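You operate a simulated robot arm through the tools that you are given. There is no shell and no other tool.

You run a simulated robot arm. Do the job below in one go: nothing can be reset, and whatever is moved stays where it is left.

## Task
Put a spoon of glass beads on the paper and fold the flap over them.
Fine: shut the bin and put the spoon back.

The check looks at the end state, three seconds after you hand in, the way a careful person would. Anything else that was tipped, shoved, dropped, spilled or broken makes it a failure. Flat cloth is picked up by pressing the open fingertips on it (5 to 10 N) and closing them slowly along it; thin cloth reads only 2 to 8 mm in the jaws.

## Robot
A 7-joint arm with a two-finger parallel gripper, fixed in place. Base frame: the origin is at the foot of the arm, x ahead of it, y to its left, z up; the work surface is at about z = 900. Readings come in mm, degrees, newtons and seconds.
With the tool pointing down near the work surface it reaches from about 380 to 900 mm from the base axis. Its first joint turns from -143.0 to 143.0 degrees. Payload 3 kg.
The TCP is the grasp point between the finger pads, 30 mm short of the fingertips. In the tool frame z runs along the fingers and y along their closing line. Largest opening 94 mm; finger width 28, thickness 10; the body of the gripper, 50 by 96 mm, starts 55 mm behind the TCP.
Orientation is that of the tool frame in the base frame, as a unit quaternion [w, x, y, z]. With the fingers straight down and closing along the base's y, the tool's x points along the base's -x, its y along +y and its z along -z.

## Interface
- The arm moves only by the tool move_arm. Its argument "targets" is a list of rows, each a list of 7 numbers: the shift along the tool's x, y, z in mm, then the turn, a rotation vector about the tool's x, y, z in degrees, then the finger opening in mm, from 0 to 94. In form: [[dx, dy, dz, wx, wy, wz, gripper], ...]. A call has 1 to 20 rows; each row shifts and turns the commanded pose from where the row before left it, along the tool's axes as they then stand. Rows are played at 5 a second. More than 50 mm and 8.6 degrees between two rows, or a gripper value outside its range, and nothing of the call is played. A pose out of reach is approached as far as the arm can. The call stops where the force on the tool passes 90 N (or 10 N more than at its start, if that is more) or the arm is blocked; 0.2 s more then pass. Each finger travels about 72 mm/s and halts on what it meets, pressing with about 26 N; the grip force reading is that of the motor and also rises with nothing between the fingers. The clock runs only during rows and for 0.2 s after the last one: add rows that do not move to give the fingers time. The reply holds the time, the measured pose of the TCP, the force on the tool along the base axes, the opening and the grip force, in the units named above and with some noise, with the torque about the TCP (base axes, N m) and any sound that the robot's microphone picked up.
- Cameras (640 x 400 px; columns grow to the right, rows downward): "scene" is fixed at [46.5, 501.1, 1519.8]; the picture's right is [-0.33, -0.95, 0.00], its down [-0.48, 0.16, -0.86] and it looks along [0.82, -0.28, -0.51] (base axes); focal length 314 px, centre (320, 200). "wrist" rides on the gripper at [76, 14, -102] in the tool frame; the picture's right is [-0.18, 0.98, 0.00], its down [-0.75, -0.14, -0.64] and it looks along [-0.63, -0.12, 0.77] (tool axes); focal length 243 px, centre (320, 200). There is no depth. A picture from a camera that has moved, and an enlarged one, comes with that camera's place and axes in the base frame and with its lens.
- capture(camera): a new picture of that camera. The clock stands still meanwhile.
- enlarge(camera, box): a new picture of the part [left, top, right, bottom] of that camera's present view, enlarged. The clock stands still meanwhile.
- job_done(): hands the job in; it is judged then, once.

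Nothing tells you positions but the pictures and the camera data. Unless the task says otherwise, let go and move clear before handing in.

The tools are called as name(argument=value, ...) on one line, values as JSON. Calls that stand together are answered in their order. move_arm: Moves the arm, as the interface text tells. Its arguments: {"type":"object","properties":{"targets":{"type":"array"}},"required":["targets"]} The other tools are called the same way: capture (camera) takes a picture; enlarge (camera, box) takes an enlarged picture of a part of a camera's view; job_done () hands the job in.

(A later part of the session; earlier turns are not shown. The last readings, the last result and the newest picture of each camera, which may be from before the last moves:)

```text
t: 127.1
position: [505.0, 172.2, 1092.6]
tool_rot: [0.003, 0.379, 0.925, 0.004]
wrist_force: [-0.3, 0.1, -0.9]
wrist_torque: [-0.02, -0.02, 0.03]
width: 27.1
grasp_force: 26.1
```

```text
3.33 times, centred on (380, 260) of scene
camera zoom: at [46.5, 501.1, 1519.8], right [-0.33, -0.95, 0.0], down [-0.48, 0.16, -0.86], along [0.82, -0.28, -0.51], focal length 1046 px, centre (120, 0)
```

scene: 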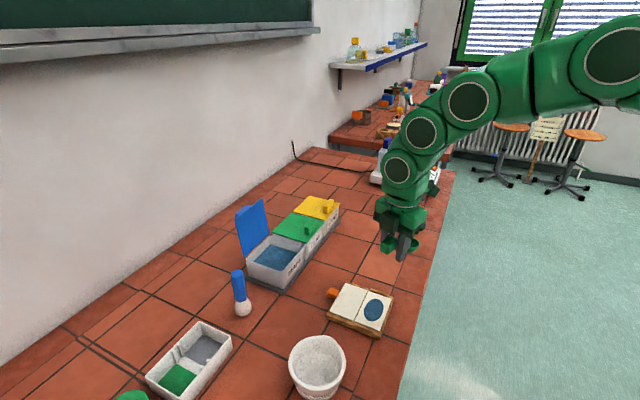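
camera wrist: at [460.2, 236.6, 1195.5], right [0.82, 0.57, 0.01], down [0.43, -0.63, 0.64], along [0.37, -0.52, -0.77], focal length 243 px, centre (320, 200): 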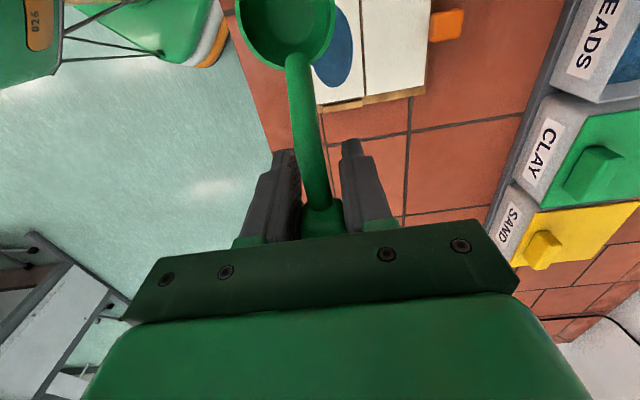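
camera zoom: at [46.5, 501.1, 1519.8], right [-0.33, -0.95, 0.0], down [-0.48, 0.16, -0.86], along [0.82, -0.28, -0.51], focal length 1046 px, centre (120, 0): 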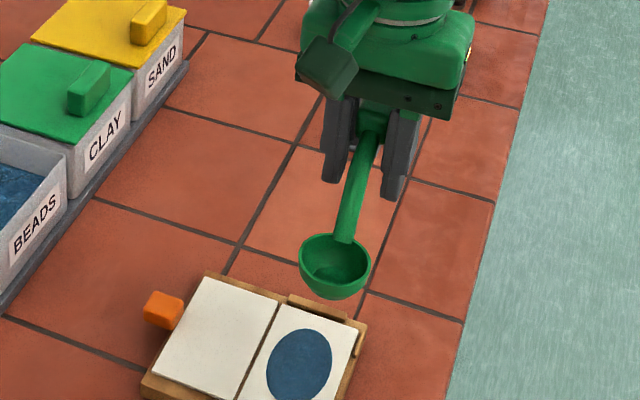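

enlarge(camera="scene", box=[395, 215, 455, 275])

enlarge(camera="scene", box=[400, 220, 440, 300])

enlarge(camera="wrist", box=[220, 0, 400, 240])

```text
6.67 times, centred on (425, 245) of scene
camera zoom: at [46.5, 501.1, 1519.8], right [-0.33, -0.95, 0.0], down [-0.48, 0.16, -0.86], along [0.82, -0.28, -0.51], focal length 2092 px, centre (-380, -100)
```

zoom: 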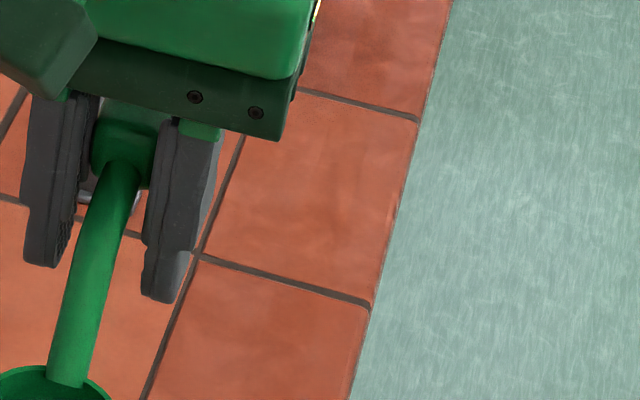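

```text
5.00 times, centred on (420, 260) of scene
camera zoom: at [46.5, 501.1, 1519.8], right [-0.33, -0.95, 0.0], down [-0.48, 0.16, -0.86], along [0.82, -0.28, -0.51], focal length 1569 px, centre (-180, -100)
```

zoom: 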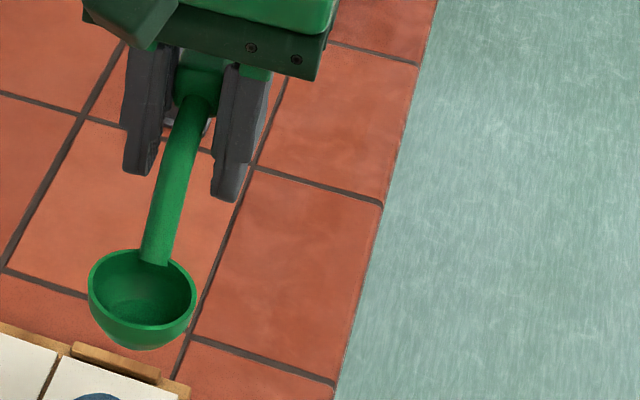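

```text
1.67 times, centred on (310, 120) of wrist
camera zoom: at [460.2, 236.6, 1195.5], right [0.82, 0.57, 0.01], down [0.43, -0.63, 0.64], along [0.37, -0.52, -0.77], focal length 404 px, centre (337, 333)
```

zoom: 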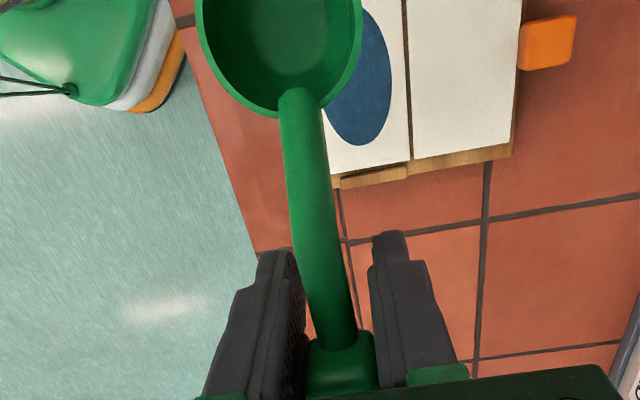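

The spoon now sits about 6° nose-down in the grip and about 20 mm further back. I'll compensate for both when placing it. First I'm looking at the empty rest.

enlarge(camera="scene", box=[375, 220, 415, 260])

move_arm(targets=[[-22, 0, 0, 0, 0, 0, 14], [-35, 0, 0, 0, 0, 0, 14], [-35, 0, 0, 0, 0, 0, 14], [-35, 10, 0, 0, 0, 0, 14], [-35, 15, 0, 0, 0, 0, 14], [-30, 15, 0, 0, 0, 0, 14], [0, 0, 0, 0, 6, 0, 14], [0, 0, 0, 0, 0, 0, 14]])

capture(camera="wrist")

enlarge(camera="scene", box=[350, 180, 440, 270])

```text
10.00 times, centred on (395, 240) of scene
camera zoom: at [46.5, 501.1, 1519.8], right [-0.33, -0.95, 0.0], down [-0.48, 0.16, -0.86], along [0.82, -0.28, -0.51], focal length 3138 px, centre (-430, -200)
```

zoom: 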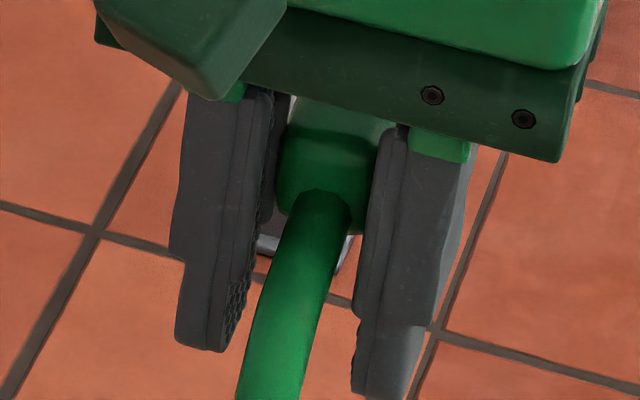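

```text
t: 128.9
position: [670.0, 68.3, 1093.5]
tool_rot: [-0.045, 0.377, 0.925, 0.024]
wrist_force: [0.4, 0.4, -0.6]
wrist_torque: [-0.02, -0.03, -0.01]
width: 27.1
grasp_force: 25.7
```

```text
taken
camera wrist: at [633.1, 123.7, 1203.4], right [0.82, 0.57, -0.01], down [0.48, -0.67, 0.56], along [0.32, -0.46, -0.83], focal length 243 px, centre (320, 200)
```

wrist: 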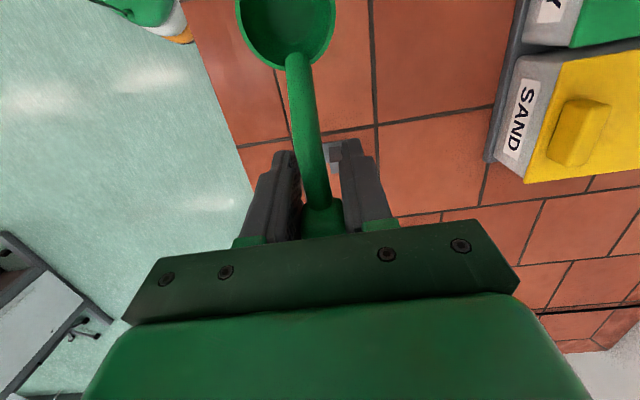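

```text
4.44 times, centred on (395, 225) of scene
camera zoom: at [46.5, 501.1, 1519.8], right [-0.33, -0.95, 0.0], down [-0.48, 0.16, -0.86], along [0.82, -0.28, -0.51], focal length 1395 px, centre (-13, 89)
```

zoom: 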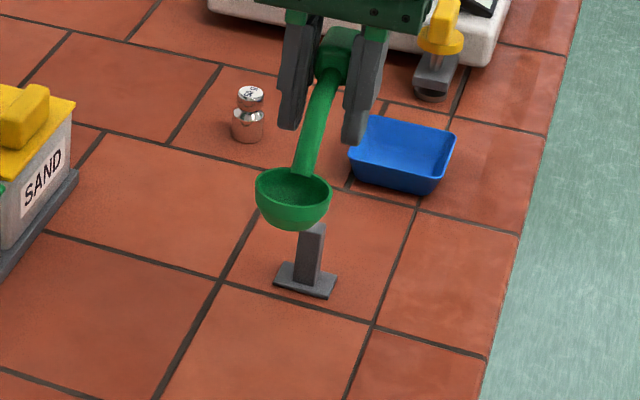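

enlarge(camera="scene", box=[400, 205, 432, 240])

enlarge(camera="scene", box=[398, 180, 448, 255])

```text
11.43 times, centred on (416, 222) of scene
camera zoom: at [46.5, 501.1, 1519.8], right [-0.33, -0.95, 0.0], down [-0.48, 0.16, -0.86], along [0.82, -0.28, -0.51], focal length 3586 px, centre (-777, -57)
```

zoom: 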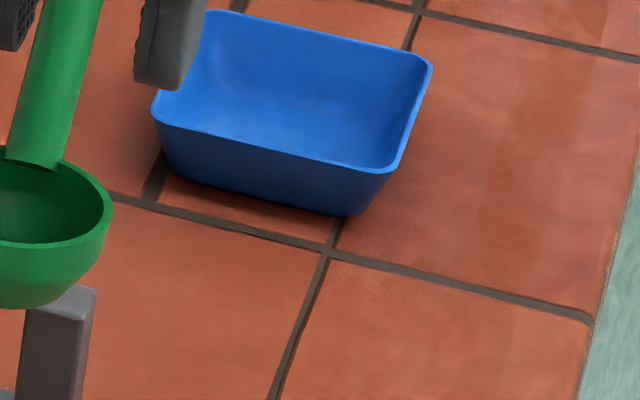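

```text
5.33 times, centred on (423, 218) of scene
camera zoom: at [46.5, 501.1, 1519.8], right [-0.33, -0.95, 0.0], down [-0.48, 0.16, -0.86], along [0.82, -0.28, -0.51], focal length 1674 px, centre (-229, 107)
```

zoom: 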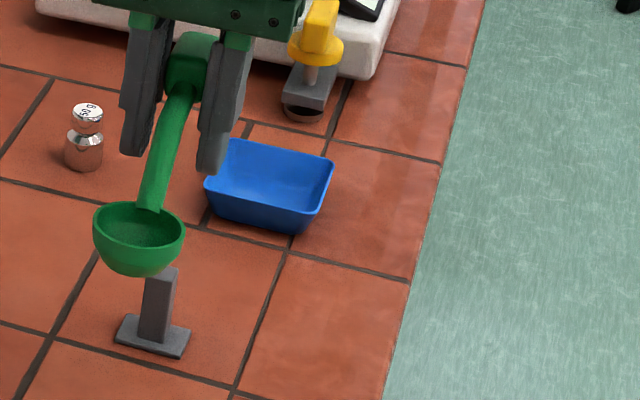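

enlarge(camera="scene", box=[385, 205, 429, 249])

```text
9.09 times, centred on (407, 227) of scene
camera zoom: at [46.5, 501.1, 1519.8], right [-0.33, -0.95, 0.0], down [-0.48, 0.16, -0.86], along [0.82, -0.28, -0.51], focal length 2853 px, centre (-471, -46)
```

zoom: 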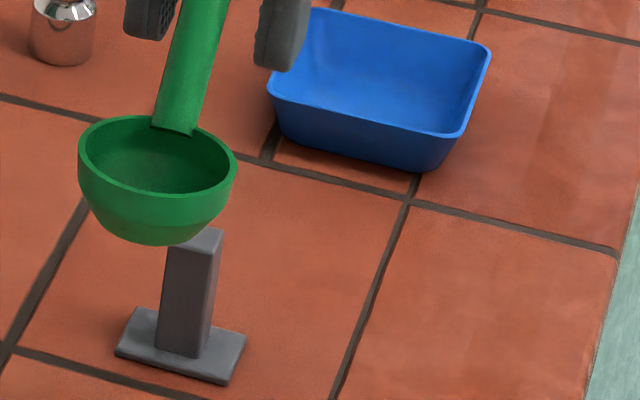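

At this tool pitch the rim is level. I'm moving over the rest and lowering most of the way.

move_arm(targets=[[-17, 5, -1.8, 0, 0, 0, 14], [-17.3, 5, -1.8, 0, 0, 0.6, 14], [-3.1, 0, 29.8, 0, 0, 0, 14], [-3.1, 0, 29.8, 0, 0, 0, 14], [-3.1, 0, 29.8, 0, 0, 0, 14], [-2.6, 0, 24.9, 0, 0, 0, 14], [0, 0, 0, 0, 0, 0, 14]])

enlarge(camera="scene", box=[360, 200, 430, 280])

enlarge(camera="wrist", box=[220, 0, 420, 240])

```text
t: 130.5
position: [703.0, 52.0, 978.7]
tool_rot: [-0.045, 0.382, 0.923, 0.023]
wrist_force: [0.3, -0.3, -0.3]
wrist_torque: [0.01, 0.01, -0.02]
width: 27.1
grasp_force: 25.7
```

```text
5.00 times, centred on (395, 240) of scene
camera zoom: at [46.5, 501.1, 1519.8], right [-0.33, -0.95, 0.0], down [-0.48, 0.16, -0.86], along [0.82, -0.28, -0.51], focal length 1569 px, centre (-55, 0)
```

zoom: 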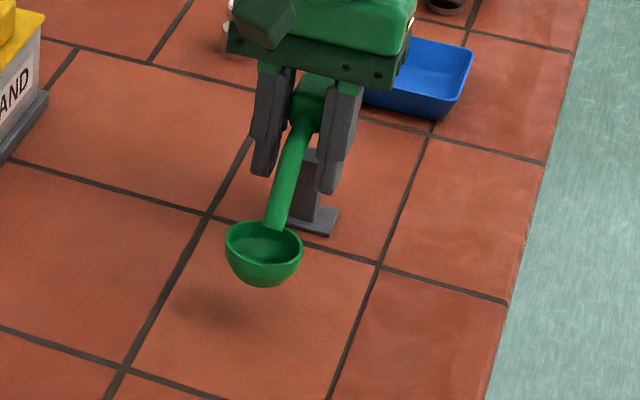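

```text
1.67 times, centred on (320, 120) of wrist
camera zoom: at [665.5, 107.4, 1088.7], right [0.82, 0.57, -0.01], down [0.47, -0.68, 0.56], along [0.31, -0.47, -0.83], focal length 404 px, centre (320, 333)
```

zoom: 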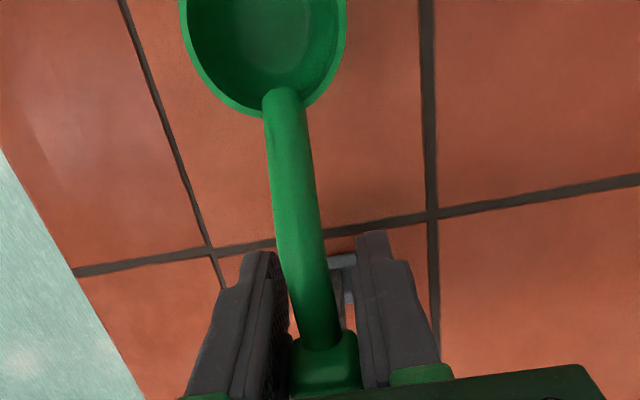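

move_arm(targets=[[-1.6, 1.5, 14.9, 0, 0, 0, 14], [-1, 0, 9, 0, 0, 0, 14], [-0.4, 0, 4, 0, 0, 0, 14], [0, 0, 0, 0, 0, 0, 14]])

enlarge(camera="scene", box=[365, 215, 405, 275])

```text
t: 131.5
position: [704.6, 51.0, 950.8]
tool_rot: [-0.046, 0.381, 0.923, 0.023]
wrist_force: [0.3, 0.8, -0.4]
wrist_torque: [0.01, -0.01, 0.02]
width: 26.9
grasp_force: 26.2
```

```text
6.67 times, centred on (385, 245) of scene
camera zoom: at [46.5, 501.1, 1519.8], right [-0.33, -0.95, 0.0], down [-0.48, 0.16, -0.86], along [0.82, -0.28, -0.51], focal length 2092 px, centre (-113, -100)
```

zoom: 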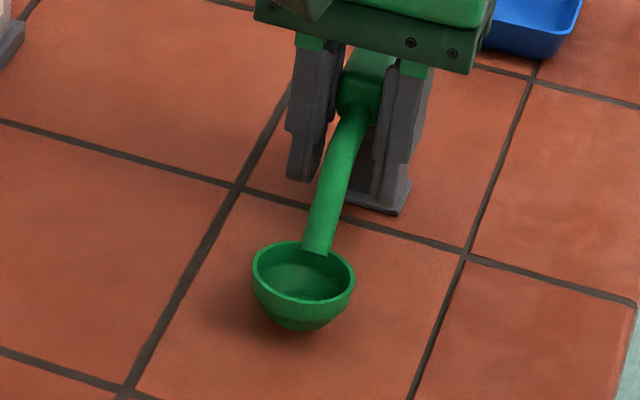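

The bowl matches its original image column exactly and needs about 10 mm more descent. I'm lowering in small steps while watching the force.

move_arm(targets=[[-0.4, 0, 4, 0, 0, 0, 14], [-0.2, 0, 2, 0, 0, 0, 14], [0, 0, 0, 0, 0, 0, 14]])

enlarge(camera="scene", box=[365, 215, 405, 275])

```text
t: 132.3
position: [703.4, 49.8, 945.8]
tool_rot: [-0.045, 0.382, 0.923, 0.024]
wrist_force: [1.8, 2.6, 17.4]
wrist_torque: [-0.45, -0.28, 0.07]
width: 27.3
grasp_force: 26.4
```

```text
6.67 times, centred on (385, 245) of scene
camera zoom: at [46.5, 501.1, 1519.8], right [-0.33, -0.95, 0.0], down [-0.48, 0.16, -0.86], along [0.82, -0.28, -0.51], focal length 2092 px, centre (-113, -100)
```

zoom: 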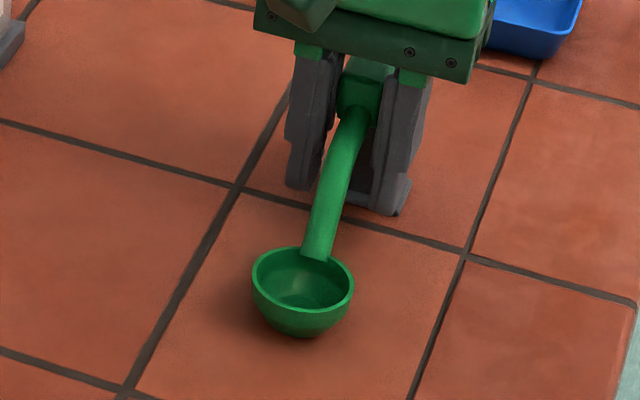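

The block has touched the post while the bowl is still a few millimetres up, so the spoon is slightly nose-up. I'm easing it nose-down about the post.

move_arm(targets=[[0, 0, -0.8, 0, 0, 0, 14], [-0.1, 0, 0.9, 0, -2, 0, 14], [0, 0, 0, 0, 0, 0, 14]])

enlarge(camera="scene", box=[365, 215, 405, 275])

```text
t: 133.1
position: [704.6, 50.0, 944.9]
tool_rot: [-0.029, 0.381, 0.924, 0.015]
wrist_force: [-0.9, -1.0, 5.0]
wrist_torque: [0.18, 0.35, 0.12]
width: 27.5
grasp_force: 26.3
```

```text
6.67 times, centred on (385, 245) of scene
camera zoom: at [46.5, 501.1, 1519.8], right [-0.33, -0.95, 0.0], down [-0.48, 0.16, -0.86], along [0.82, -0.28, -0.51], focal length 2092 px, centre (-113, -100)
```

zoom: 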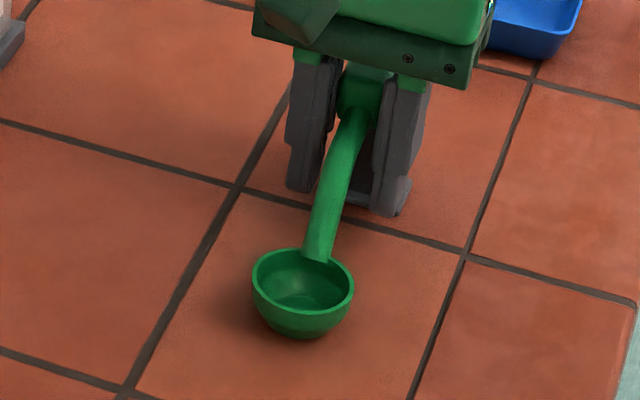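

Now both the bowl and the block are supported, a few millimetres from the original spot. I'll lift slightly, shift it back and set it down.

move_arm(targets=[[0, 0, -3, 0, 0, 0, 14], [3, -1.2, 0, 0, 0, 0, 14], [3, -1.2, 0, 0, 0, 0, 14], [0, 0, 1.5, 0, 0, 0, 14], [0, 0, 1, 0, 0, 0, 14], [0, 0, 0, 0, 0, 0, 14]])

enlarge(camera="scene", box=[365, 215, 405, 275])

```text
t: 134.5
position: [699.1, 53.8, 946.1]
tool_rot: [-0.028, 0.381, 0.924, 0.017]
wrist_force: [0.3, -0.1, -0.5]
wrist_torque: [-0.01, -0.03, 0.01]
width: 27.0
grasp_force: 25.5
```

```text
6.67 times, centred on (385, 245) of scene
camera zoom: at [46.5, 501.1, 1519.8], right [-0.33, -0.95, 0.0], down [-0.48, 0.16, -0.86], along [0.82, -0.28, -0.51], focal length 2092 px, centre (-113, -100)
```

zoom: 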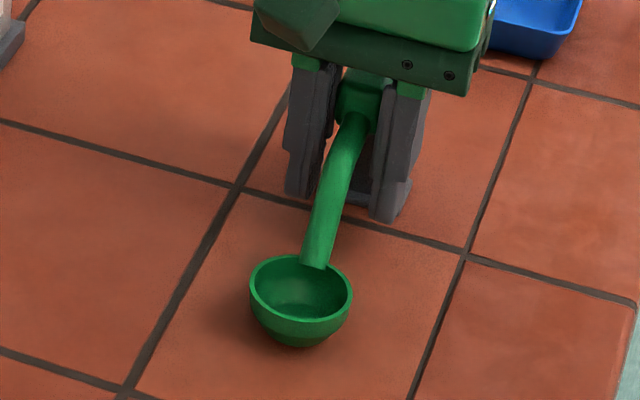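

Very close to the original picture now. I'm lowering the last couple of millimetres to contact.

move_arm(targets=[[0, 0, 1, 0, 0, 0, 14], [0, 0, 1, 0, 0, 0, 14], [0, 0, 0, 0, 0, 0, 14]])

```text
t: 135.3
position: [699.3, 54.3, 944.5]
tool_rot: [-0.028, 0.381, 0.924, 0.017]
wrist_force: [3.4, -3.1, 17.9]
wrist_torque: [-0.2, -0.06, 0.03]
width: 27.4
grasp_force: 25.7
```

The spoon is supported by both post and table. Releasing slowly.

move_arm(targets=[[0, 0, -0.7, 0, 0, 0, 20], [0, 0, 0, 0, 0, 0, 30], [0, 0, 0, 0, 0, 0, 40], [0, 0, 0, 0, 0, 0, 50], [0, 0, 0, 0, 0, 0, 60], [0, 0, 0, 0, 0, 0, 60]])

enlarge(camera="scene", box=[365, 215, 405, 275])

enlarge(camera="wrist", box=[220, 0, 420, 240])

```text
t: 136.7
position: [699.7, 54.5, 944.4]
tool_rot: [-0.029, 0.381, 0.924, 0.017]
wrist_force: [0.3, -0.4, 0.1]
wrist_torque: [-0.04, -0.01, -0.01]
width: 60.0
grasp_force: 0.0
```

```text
6.67 times, centred on (385, 245) of scene
camera zoom: at [46.5, 501.1, 1519.8], right [-0.33, -0.95, 0.0], down [-0.48, 0.16, -0.86], along [0.82, -0.28, -0.51], focal length 2092 px, centre (-113, -100)
```

zoom: 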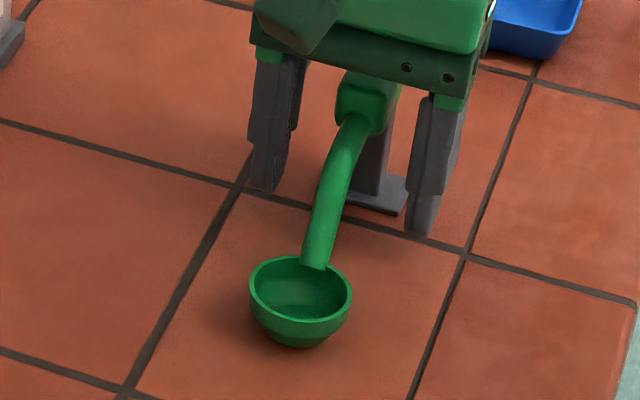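

```text
1.67 times, centred on (320, 120) of wrist
camera zoom: at [659.8, 113.3, 1051.6], right [0.82, 0.57, 0.0], down [0.46, -0.67, 0.59], along [0.33, -0.49, -0.81], focal length 404 px, centre (320, 333)
```

zoom: 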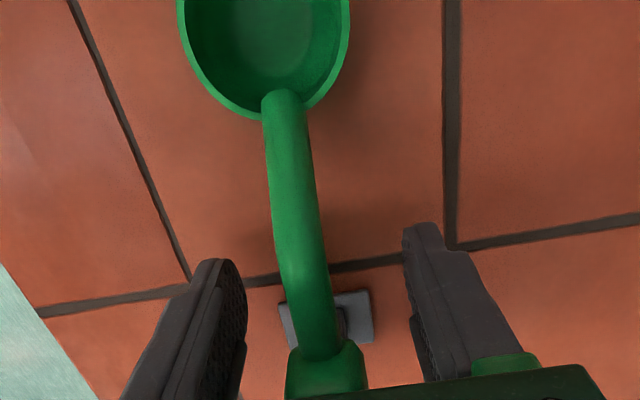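

The spoon is back on its rest, within a couple of millimetres of where it started. I'm raising clear and removing the tool tilt.

move_arm(targets=[[0, 0, -10, 0, 0, 0, 60], [0, 0, -20, 0, 0, 0, 60], [0, 0, -30, 0, 0, 0, 60], [0, 0, -40, 0, 0, 0, 60], [0, 0, -40, 0, -3.9, 0, 60], [0, 0, 0, 0, 0, 0, 60]])

capture(camera="scene")

enlarge(camera="scene", box=[365, 215, 405, 275])

```text
t: 138.1
position: [702.3, 46.2, 1085.3]
tool_rot: [0.003, 0.382, 0.924, 0.003]
wrist_force: [0.0, 0.2, -0.6]
wrist_torque: [-0.04, -0.04, 0.02]
width: 60.1
grasp_force: 0.0
```

```text
taken
```

scene: 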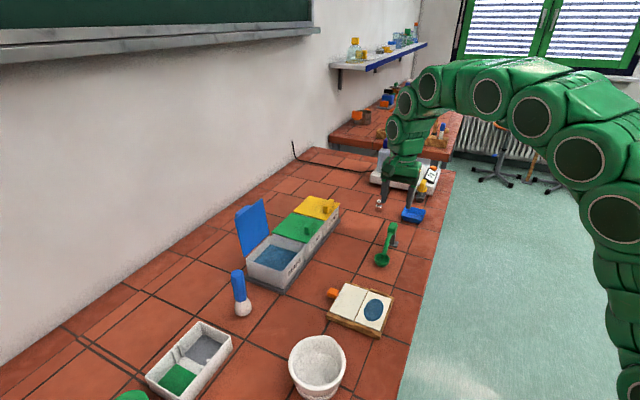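

```text
6.67 times, centred on (385, 245) of scene
camera zoom: at [46.5, 501.1, 1519.8], right [-0.33, -0.95, 0.0], down [-0.48, 0.16, -0.86], along [0.82, -0.28, -0.51], focal length 2092 px, centre (-113, -100)
```

zoom: 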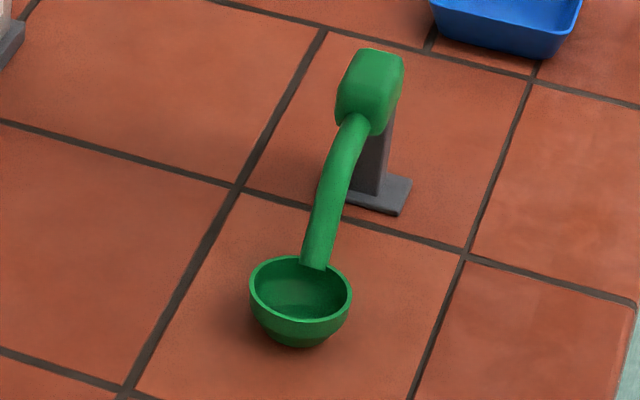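

The spoon is back as it was. Next is the flap: its orange tab is near (568, 287) on the outer edge. I'm moving above it with the fingers closing along the crease direction, to look closely.

move_arm(targets=[[0, 0, 0, 0, 0, -8.2, 60], [0, 0, 0, 0, 0, -8.2, 60], [0, 0, 0, 0, 0, -8.2, 60], [0, 0, 0, 0, 0, -8.2, 60], [0, 0, 0, 0, 0, -8.2, 60], [0, 0, 0, 0, 0, -8.2, 60], [0, 0, 0, 0, 0, -8.2, 60], [0, 0, 0, 0, 0, -8.2, 60], [0, 0, 0, 0, 0, -8.2, 60], [0, 0, 0, 0, 0, -8.2, 60], [0, 0, 0, 0, 0, -8, 60], [-9.4, 33, 0, 0, 0, 0, 60], [-9.4, 33, 0, 0, 0, 0, 60], [-9.4, 33, 0, 0, 0, 0, 60], [-9.4, 33, 0, 0, 0, 0, 60], [-9.4, 33, 0, 0, 0, 0, 60], [-9.4, 33, 0, 0, 0, 0, 60], [-9.4, 33, 10, 0, 0, 0, 60], [-9.4, 33, 20, 0, 0, 0, 60], [0, 0, 0, 0, 0, 0, 60]])

capture(camera="wrist")

enlarge(camera="scene", box=[315, 270, 400, 340])

```text
t: 142.3
position: [570.7, 286.1, 1053.5]
tool_rot: [0.004, -0.383, 0.924, 0.001]
wrist_force: [-0.3, -0.4, 0.2]
wrist_torque: [-0.02, 0.01, 0.05]
width: 60.0
grasp_force: 0.1
```

```text
taken
camera wrist: at [506.2, 243.1, 1154.8], right [-0.56, 0.83, 0.0], down [0.63, 0.43, 0.65], along [0.54, 0.37, -0.76], focal length 243 px, centre (320, 200)
```

wrist: 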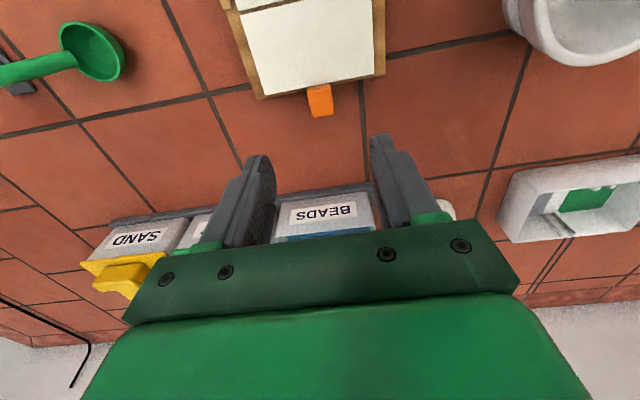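

```text
5.71 times, centred on (358, 305) of scene
camera zoom: at [46.5, 501.1, 1519.8], right [-0.33, -0.95, 0.0], down [-0.48, 0.16, -0.86], along [0.82, -0.28, -0.51], focal length 1793 px, centre (106, -400)
```

zoom: 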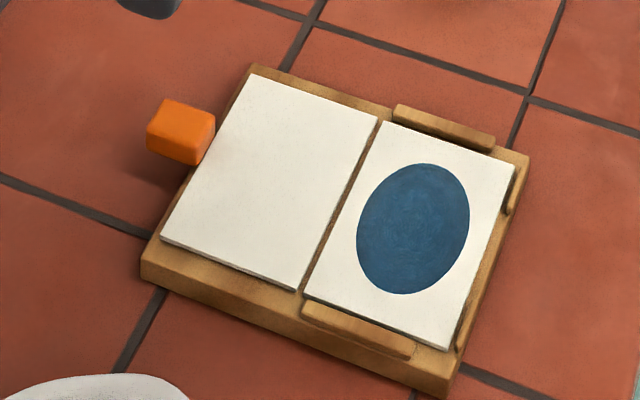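

enlarge(camera="wrist", box=[220, 0, 420, 130])

enlarge(camera="scene", box=[325, 280, 355, 310])

```text
3.08 times, centred on (320, 65) of wrist
camera zoom: at [506.2, 243.1, 1154.8], right [-0.56, 0.83, 0.0], down [0.63, 0.43, 0.65], along [0.54, 0.37, -0.76], focal length 746 px, centre (320, 615)
```

zoom: 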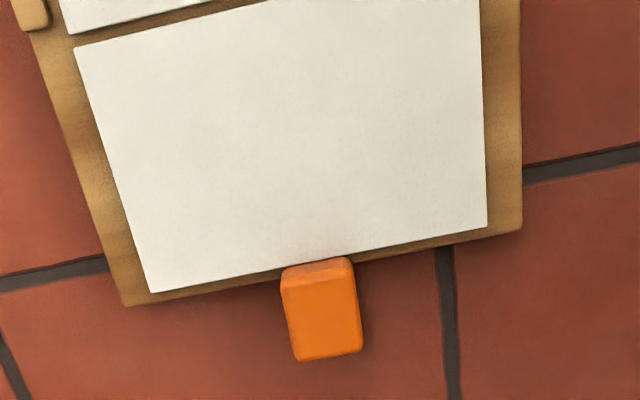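

```text
13.33 times, centred on (340, 295) of scene
camera zoom: at [46.5, 501.1, 1519.8], right [-0.33, -0.95, 0.0], down [-0.48, 0.16, -0.86], along [0.82, -0.28, -0.51], focal length 4184 px, centre (53, -1067)
```

zoom: 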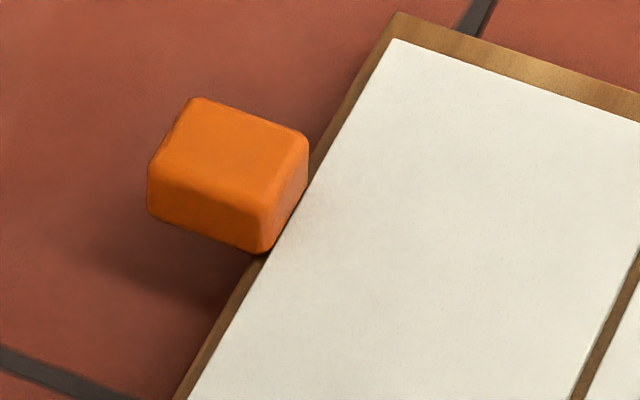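

The tab is about 23×20×12 mm with its top near z 923, and it overhangs the board's outer edge. I'll grip it across its ends with the gripper pre-tilted outward, so that the gripper can rotate together with the flap and put no strain on the board.

move_arm(targets=[[-17.3, 1.2, 15, 0, 0, 0, 50], [0, 0, 25, 0, 0, 0, 50], [0, 0, 0, 0, 7, 0, 50], [0, 0, 0, 0, 7, 0, 50], [0, 0, 0, 0, 7, 0, 50], [0, 0, 0, 0, 7, 0, 50], [0, 0, 0, 0, 7, 0, 50], [0, 0, 0, 0, 0, 0, 50]])

capture(camera="wrist")

enlarge(camera="scene", box=[290, 220, 400, 340])

```text
t: 144.1
position: [575.8, 295.1, 1003.8]
tool_rot: [-0.273, -0.366, 0.882, -0.115]
wrist_force: [-0.4, 0.3, -0.1]
wrist_torque: [0.03, 0.05, 0.0]
width: 50.0
grasp_force: 0.1
out of reach, approached as far as the arm can: row 7
```

```text
taken
camera wrist: at [562.8, 303.7, 1131.5], right [-0.59, 0.8, -0.11], down [0.8, 0.6, 0.1], along [0.15, -0.02, -0.99], focal length 243 px, centre (320, 200)
```

wrist: 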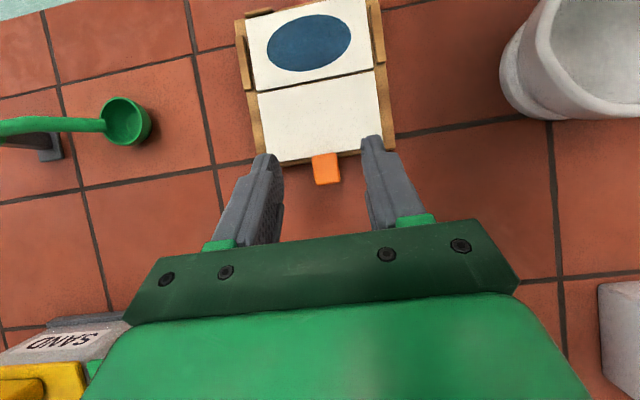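

```text
3.33 times, centred on (345, 280) of scene
camera zoom: at [46.5, 501.1, 1519.8], right [-0.33, -0.95, 0.0], down [-0.48, 0.16, -0.86], along [0.82, -0.28, -0.51], focal length 1046 px, centre (237, -67)
```

zoom: 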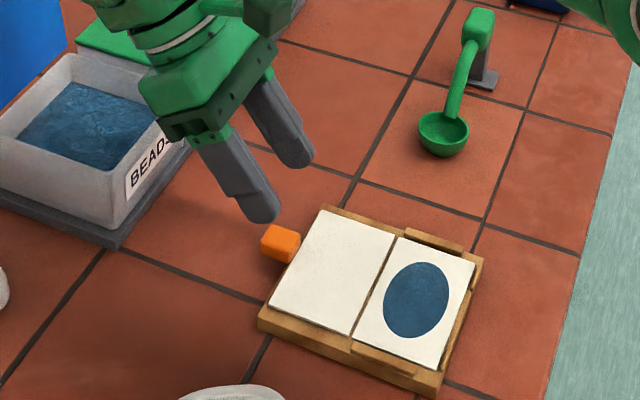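

That is at the edge of the wrist's range, so I'll use a slightly smaller tilt.

move_arm(targets=[[0, 0, 0, 0, -6.5, 0, 50], [0, 0, 0, 0, 0, 0, 50]])

enlarge(camera="wrist", box=[220, 80, 440, 240])

```text
t: 144.7
position: [577.0, 295.5, 1002.1]
tool_rot: [-0.222, -0.371, 0.897, -0.094]
wrist_force: [-0.7, -0.1, 0.3]
wrist_torque: [0.03, 0.01, 0.0]
width: 50.0
grasp_force: 0.1
```

```text
2.50 times, centred on (330, 160) of wrist
camera zoom: at [552.5, 293.8, 1129.8], right [-0.58, 0.81, -0.09], down [0.78, 0.58, 0.21], along [0.23, 0.06, -0.97], focal length 606 px, centre (295, 300)
```

zoom: 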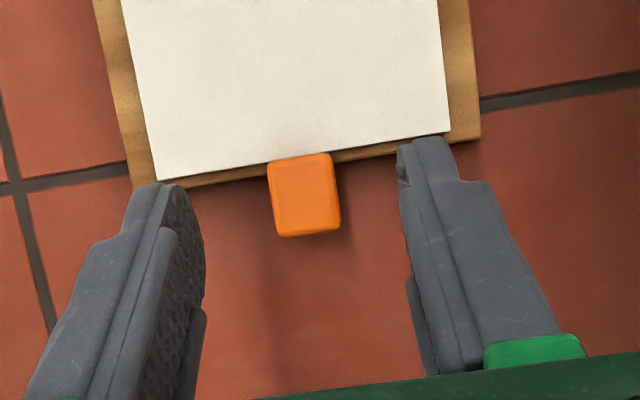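

move_arm(targets=[[-9.1, 0, 14.7, 0, 0, 0, 50], [-9.1, 0, 14.7, 0, 0, 0, 50], [-9.1, 0, 14.7, 0, 0, 0, 50], [-6.3, 0, 10.3, 0, 0, 0, 50], [0, 0, 0, 0, 0, 0, 50]])

capture(camera="wrist")

enlarge(camera="scene", box=[310, 250, 390, 330])

```text
t: 145.9
position: [579.5, 298.7, 939.6]
tool_rot: [-0.222, -0.372, 0.897, -0.093]
wrist_force: [-0.6, -0.5, 0.2]
wrist_torque: [-0.02, -0.02, 0.01]
width: 49.8
grasp_force: 0.0
```

```text
taken
camera wrist: at [556.0, 296.2, 1065.9], right [-0.58, 0.81, -0.09], down [0.78, 0.58, 0.21], along [0.22, 0.05, -0.97], focal length 243 px, centre (320, 200)
```

wrist: 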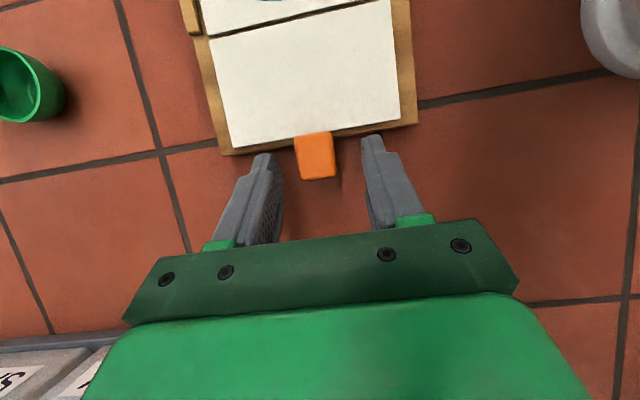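

```text
5.00 times, centred on (350, 290) of scene
camera zoom: at [46.5, 501.1, 1519.8], right [-0.33, -0.95, 0.0], down [-0.48, 0.16, -0.86], along [0.82, -0.28, -0.51], focal length 1569 px, centre (170, -250)
```

zoom: 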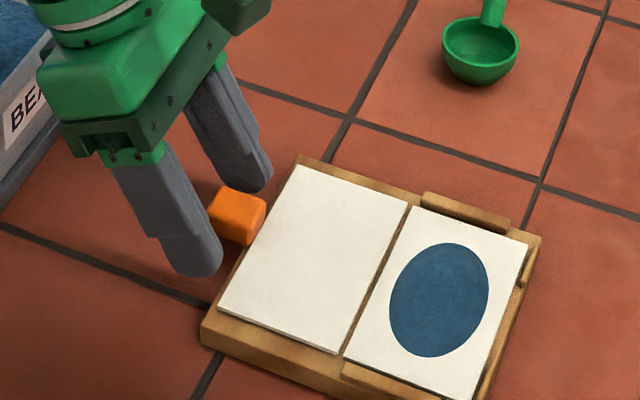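

move_arm(targets=[[-2.8, 0, 5.3, 0, 0, 0, 50], [0, 0, 0, 0, 0, 0, 40], [0, 0, 0, 0, 0, 0, 32], [0, 0, 0, 0, 0, 0, 26], [0, 0, 0, 0, 0, 0, 22], [0, 0, 0, 0, 0, 0, 19], [0, 0, 0, 0, 0, 0, 18]])

enlarge(camera="scene", box=[310, 250, 390, 330])

enlarge(camera="wrist", box=[220, 80, 440, 240])

```text
t: 147.5
position: [579.0, 299.5, 935.4]
tool_rot: [-0.222, -0.372, 0.897, -0.094]
wrist_force: [-0.2, 43.6, 58.5]
wrist_torque: [0.34, 1.56, -1.08]
width: 39.7
grasp_force: 19.6
```

```text
5.00 times, centred on (350, 290) of scene
camera zoom: at [46.5, 501.1, 1519.8], right [-0.33, -0.95, 0.0], down [-0.48, 0.16, -0.86], along [0.82, -0.28, -0.51], focal length 1569 px, centre (170, -250)
```

zoom: 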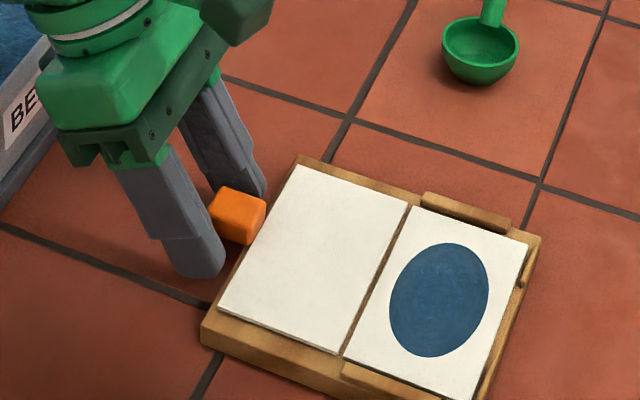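

```text
2.50 times, centred on (330, 160) of wrist
camera zoom: at [555.4, 296.9, 1060.5], right [-0.58, 0.81, -0.09], down [0.78, 0.58, 0.22], along [0.23, 0.06, -0.97], focal length 606 px, centre (295, 300)
```

zoom: 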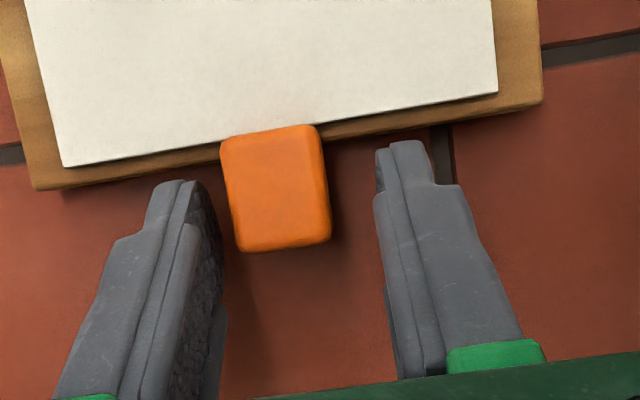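

The fingertips are touching the table, which stopped the closing. I'm raising a few millimetres before continuing.

move_arm(targets=[[2.8, 0, -5.3, 0, 0, 0, 40], [0.9, 0, -1.8, 0, 0, 0, 40], [0, 0, 0, 0, 0, 0, 40]])

enlarge(camera="wrist", box=[220, 80, 440, 240])

enlarge(camera="scene", box=[310, 250, 390, 330])

```text
t: 148.3
position: [580.0, 299.4, 940.6]
tool_rot: [-0.224, -0.372, 0.896, -0.094]
wrist_force: [-0.3, 0.0, -0.1]
wrist_torque: [-0.02, 0.02, -0.04]
width: 39.9
grasp_force: 0.0
```

```text
2.50 times, centred on (330, 160) of wrist
camera zoom: at [556.3, 296.0, 1067.7], right [-0.58, 0.81, -0.09], down [0.78, 0.58, 0.21], along [0.22, 0.05, -0.97], focal length 606 px, centre (295, 300)
```

zoom: 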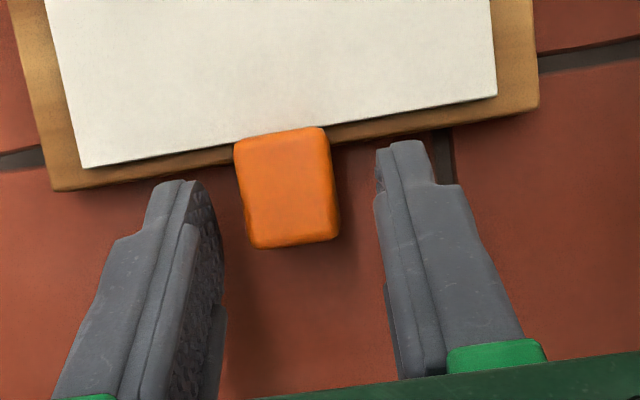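

```text
5.00 times, centred on (350, 290) of scene
camera zoom: at [46.5, 501.1, 1519.8], right [-0.33, -0.95, 0.0], down [-0.48, 0.16, -0.86], along [0.82, -0.28, -0.51], focal length 1569 px, centre (170, -250)
```

zoom: 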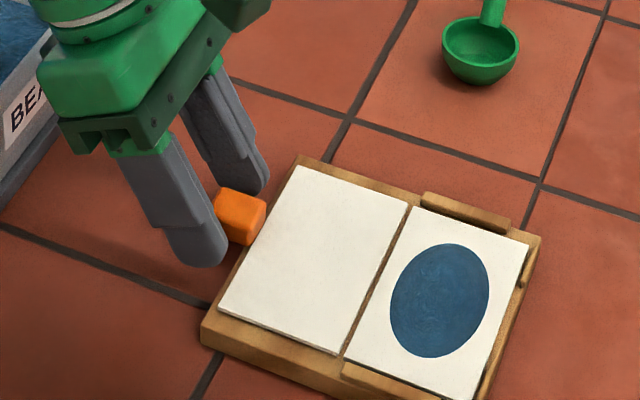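

move_arm(targets=[[0, 0, 0, 0, 0, 0, 32], [0, 0, 0, 0, 0, 0, 27], [0, 0, 0, 0, 0, 0, 24], [0, 0, 0, 0, 0, 0, 22], [0, 0, 0, 0, 0, 0, 20], [0, 0, 0, 0, 0, 0, 18], [0, 0, 0, 0, 0, 0, 18]])

enlarge(camera="wrist", box=[220, 80, 440, 240])

enlarge(camera="scene", box=[310, 250, 390, 330])

```text
t: 149.9
position: [579.4, 299.2, 942.1]
tool_rot: [-0.225, -0.372, 0.896, -0.093]
wrist_force: [0.2, 0.6, 0.6]
wrist_torque: [0.0, -0.01, -0.02]
width: 20.2
grasp_force: 25.7
```

```text
2.50 times, centred on (330, 160) of wrist
camera zoom: at [556.2, 296.5, 1068.1], right [-0.58, 0.81, -0.09], down [0.78, 0.58, 0.21], along [0.22, 0.05, -0.97], focal length 606 px, centre (295, 300)
```

zoom: 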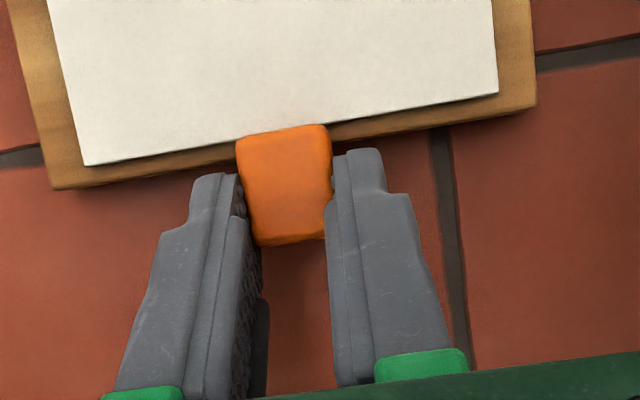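

```text
5.00 times, centred on (350, 290) of scene
camera zoom: at [46.5, 501.1, 1519.8], right [-0.33, -0.95, 0.0], down [-0.48, 0.16, -0.86], along [0.82, -0.28, -0.51], focal length 1569 px, centre (170, -250)
```

zoom: 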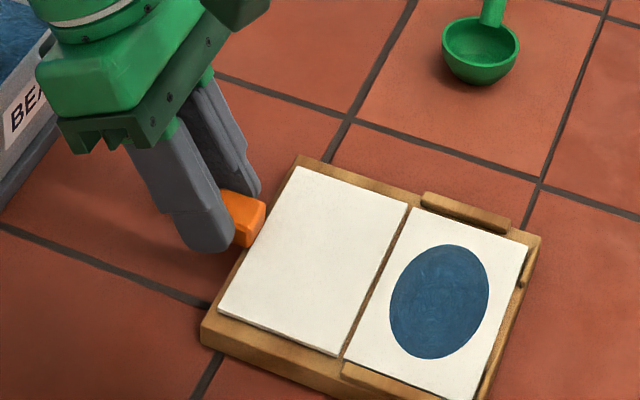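

The tab is gripped (20 mm) with no load on the board. I'm starting the fold by rotating tab and gripper together about the crease in small steps.

move_arm(targets=[[2.39, 0, -2.3, 0, -2, 0, 18], [2.39, 0, -2.3, 0, -2, 0, 18], [2.39, 0, -2.3, 0, -2, 0, 18], [2.39, 0, -2.3, 0, -2, 0, 18], [0, 0, 0, 0, 0, 0, 18]])

enlarge(camera="scene", box=[310, 250, 390, 330])

```text
t: 151.1
position: [576.7, 296.0, 952.5]
tool_rot: [-0.16, -0.378, 0.909, -0.067]
wrist_force: [-0.5, 0.2, 0.1]
wrist_torque: [0.0, -0.02, 0.02]
width: 20.4
grasp_force: 25.7
```

```text
5.00 times, centred on (350, 290) of scene
camera zoom: at [46.5, 501.1, 1519.8], right [-0.33, -0.95, 0.0], down [-0.48, 0.16, -0.86], along [0.82, -0.28, -0.51], focal length 1569 px, centre (170, -250)
```

zoom: 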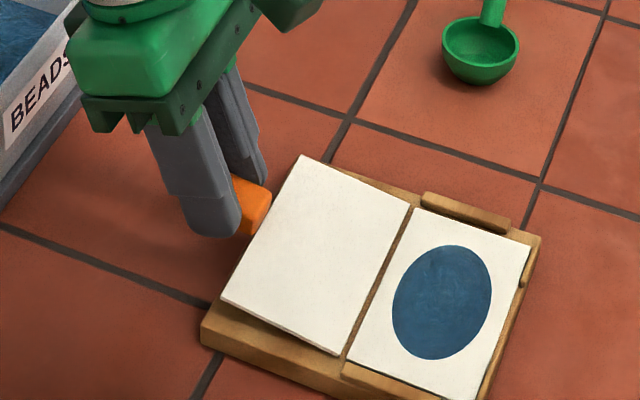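

The flap lifts freely. Continuing.

move_arm(targets=[[4.85, 0, -4.53, 0, -4, 0, 18], [4.85, 0, -4.53, 0, -4, 0, 18], [4.85, 0, -4.53, 0, -4, 0, 18], [4.85, 0, -4.53, 0, -4, 0, 18], [4.85, 0, -4.53, 0, -4, 0, 18], [4.85, 0, -4.53, 0, -4, 0, 18], [0, 0, 0, 0, 0, 0, 18]])

enlarge(camera="scene", box=[310, 240, 400, 330])

```text
t: 152.7
position: [559.5, 279.7, 987.3]
tool_rot: [0.034, -0.383, 0.923, 0.014]
wrist_force: [15.9, 7.4, 12.0]
wrist_torque: [0.23, -0.39, 0.08]
width: 20.2
grasp_force: 26.3
```

```text
4.44 times, centred on (355, 285) of scene
camera zoom: at [46.5, 501.1, 1519.8], right [-0.33, -0.95, 0.0], down [-0.48, 0.16, -0.86], along [0.82, -0.28, -0.51], focal length 1395 px, centre (164, -178)
```

zoom: 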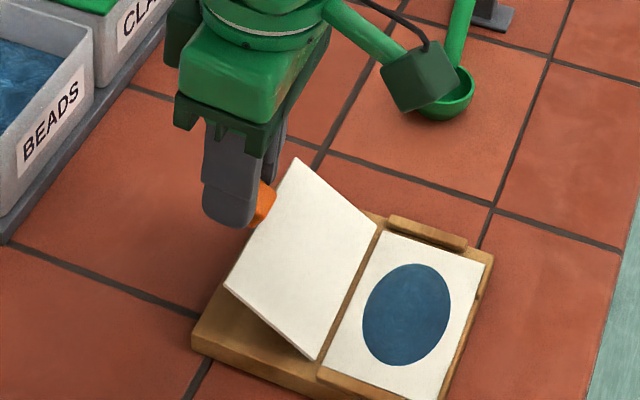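

The flap is at about 32° with a small push building along it, so the crease is a little higher than I assumed. I'm relieving that, correcting the pivot and continuing.

move_arm(targets=[[-2.1, 0, -1.35, 0, 0, 0, 18], [4.7, 0, -4.74, 0, -4, 0, 18], [4.7, 0, -4.74, 0, -4, 0, 18], [4.7, 0, -4.74, 0, -4, 0, 18], [0, 0, 0, 0, 0, 0, 18]])

enlarge(camera="scene", box=[310, 240, 400, 330])

```text
t: 153.9
position: [549.9, 269.2, 998.5]
tool_rot: [0.129, -0.379, 0.915, 0.052]
wrist_force: [0.0, 0.5, 0.1]
wrist_torque: [0.0, 0.0, -0.03]
width: 20.4
grasp_force: 25.3
```

```text
4.44 times, centred on (355, 285) of scene
camera zoom: at [46.5, 501.1, 1519.8], right [-0.33, -0.95, 0.0], down [-0.48, 0.16, -0.86], along [0.82, -0.28, -0.51], focal length 1395 px, centre (164, -178)
```

zoom: 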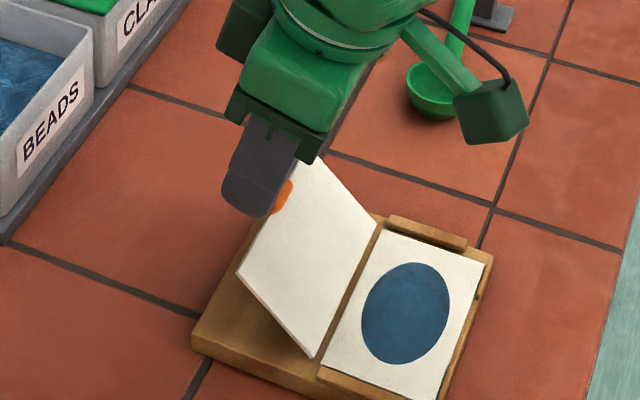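

move_arm(targets=[[4.7, 0, -4.74, 0, -4, 0, 18], [4.7, 0, -4.74, 0, -4, 0, 18], [4.7, 0, -4.74, 0, -4, 0, 18], [4.7, 0, -4.74, 0, -4, 0, 18], [0, 0, 0, 0, 0, 0, 18]])

enlarge(camera="scene", box=[310, 230, 410, 330])

```text
t: 155.1
position: [532.2, 251.3, 1010.3]
tool_rot: [0.256, -0.368, 0.888, 0.104]
wrist_force: [1.8, 0.6, 0.0]
wrist_torque: [0.0, -0.04, 0.02]
width: 20.1
grasp_force: 25.9
```

```text
4.00 times, centred on (360, 280) of scene
camera zoom: at [46.5, 501.1, 1519.8], right [-0.33, -0.95, 0.0], down [-0.48, 0.16, -0.86], along [0.82, -0.28, -0.51], focal length 1255 px, centre (160, -120)
```

zoom: 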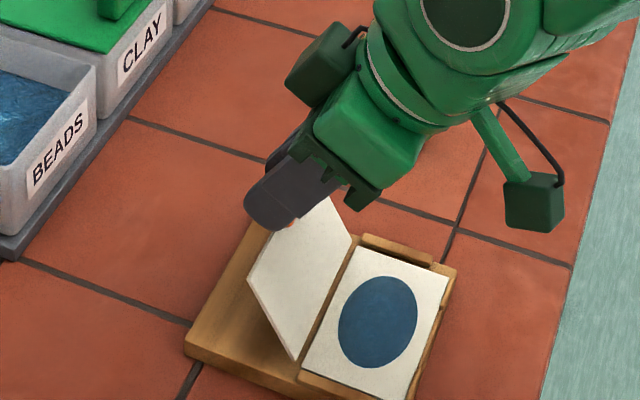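

move_arm(targets=[[4.7, 0, -4.74, 0, -4, 0, 18], [4.7, 0, -4.74, 0, -4, 0, 18], [4.7, 0, -4.74, 0, -4, 0, 18], [0, 0, 0, 0, 0, 0, 18]])

enlarge(camera="scene", box=[310, 230, 410, 330])

```text
t: 156.1
position: [518.0, 236.8, 1013.7]
tool_rot: [0.346, -0.357, 0.856, 0.144]
wrist_force: [1.5, 1.3, 0.0]
wrist_torque: [-0.01, -0.03, -0.02]
width: 20.1
grasp_force: 26.0
```

```text
4.00 times, centred on (360, 280) of scene
camera zoom: at [46.5, 501.1, 1519.8], right [-0.33, -0.95, 0.0], down [-0.48, 0.16, -0.86], along [0.82, -0.28, -0.51], focal length 1255 px, centre (160, -120)
```

zoom: 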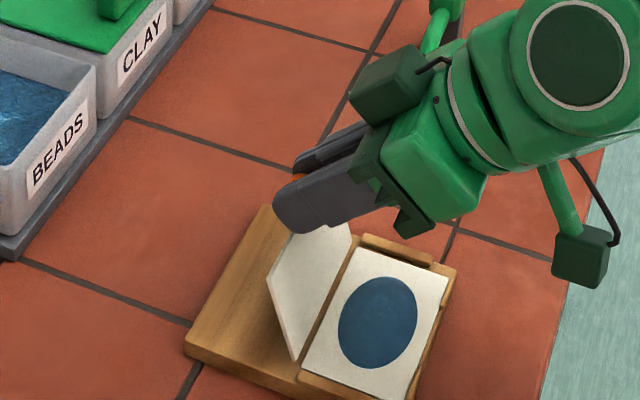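

move_arm(targets=[[4.7, 0, -4.74, 0, -4, 0, 18], [4.7, 0, -4.74, 0, -4, 0, 18], [0, 0, 0, 0, 0, 0, 18]])

enlarge(camera="scene", box=[310, 230, 410, 330])

```text
t: 156.9
position: [523.2, 237.4, 1027.1]
tool_rot: [0.366, -0.352, 0.849, 0.149]
wrist_force: [-0.3, 0.5, -0.2]
wrist_torque: [0.05, 0.02, 0.0]
width: 20.1
grasp_force: 25.9
out of reach, approached as far as the arm can: row 1, 2
```

```text
4.00 times, centred on (360, 280) of scene
camera zoom: at [46.5, 501.1, 1519.8], right [-0.33, -0.95, 0.0], down [-0.48, 0.16, -0.86], along [0.82, -0.28, -0.51], focal length 1255 px, centre (160, -120)
```

zoom: 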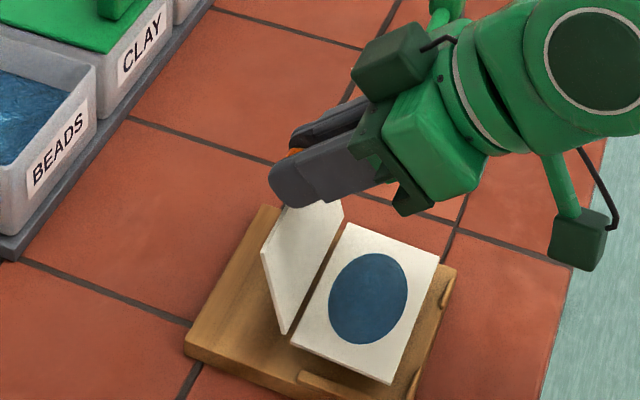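

The out-of-reach steps swerved and lifted the whole paper off the board; the beads are still on it. I'm returning slowly to the previous pose so it reseats between the cleats.

move_arm(targets=[[3.1, 0.8, 1.6, -0.1, 0.6, 0, 18], [3.1, 0.8, 1.6, -0.1, 0.6, 0, 18], [0, 0, 0, 0, 0, 0, 18]])

enlarge(camera="scene", box=[310, 230, 410, 330])

```text
t: 157.7
position: [521.6, 237.1, 1021.0]
tool_rot: [0.357, -0.354, 0.852, 0.147]
wrist_force: [0.0, 0.2, -1.0]
wrist_torque: [0.0, 0.0, 0.0]
width: 20.5
grasp_force: 25.8
```

```text
4.00 times, centred on (360, 280) of scene
camera zoom: at [46.5, 501.1, 1519.8], right [-0.33, -0.95, 0.0], down [-0.48, 0.16, -0.86], along [0.82, -0.28, -0.51], focal length 1255 px, centre (160, -120)
```

zoom: 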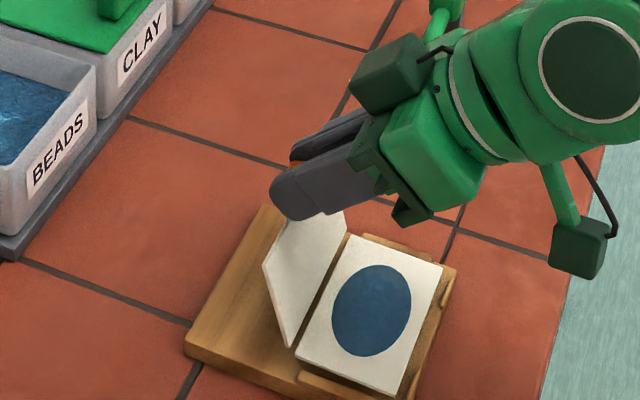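

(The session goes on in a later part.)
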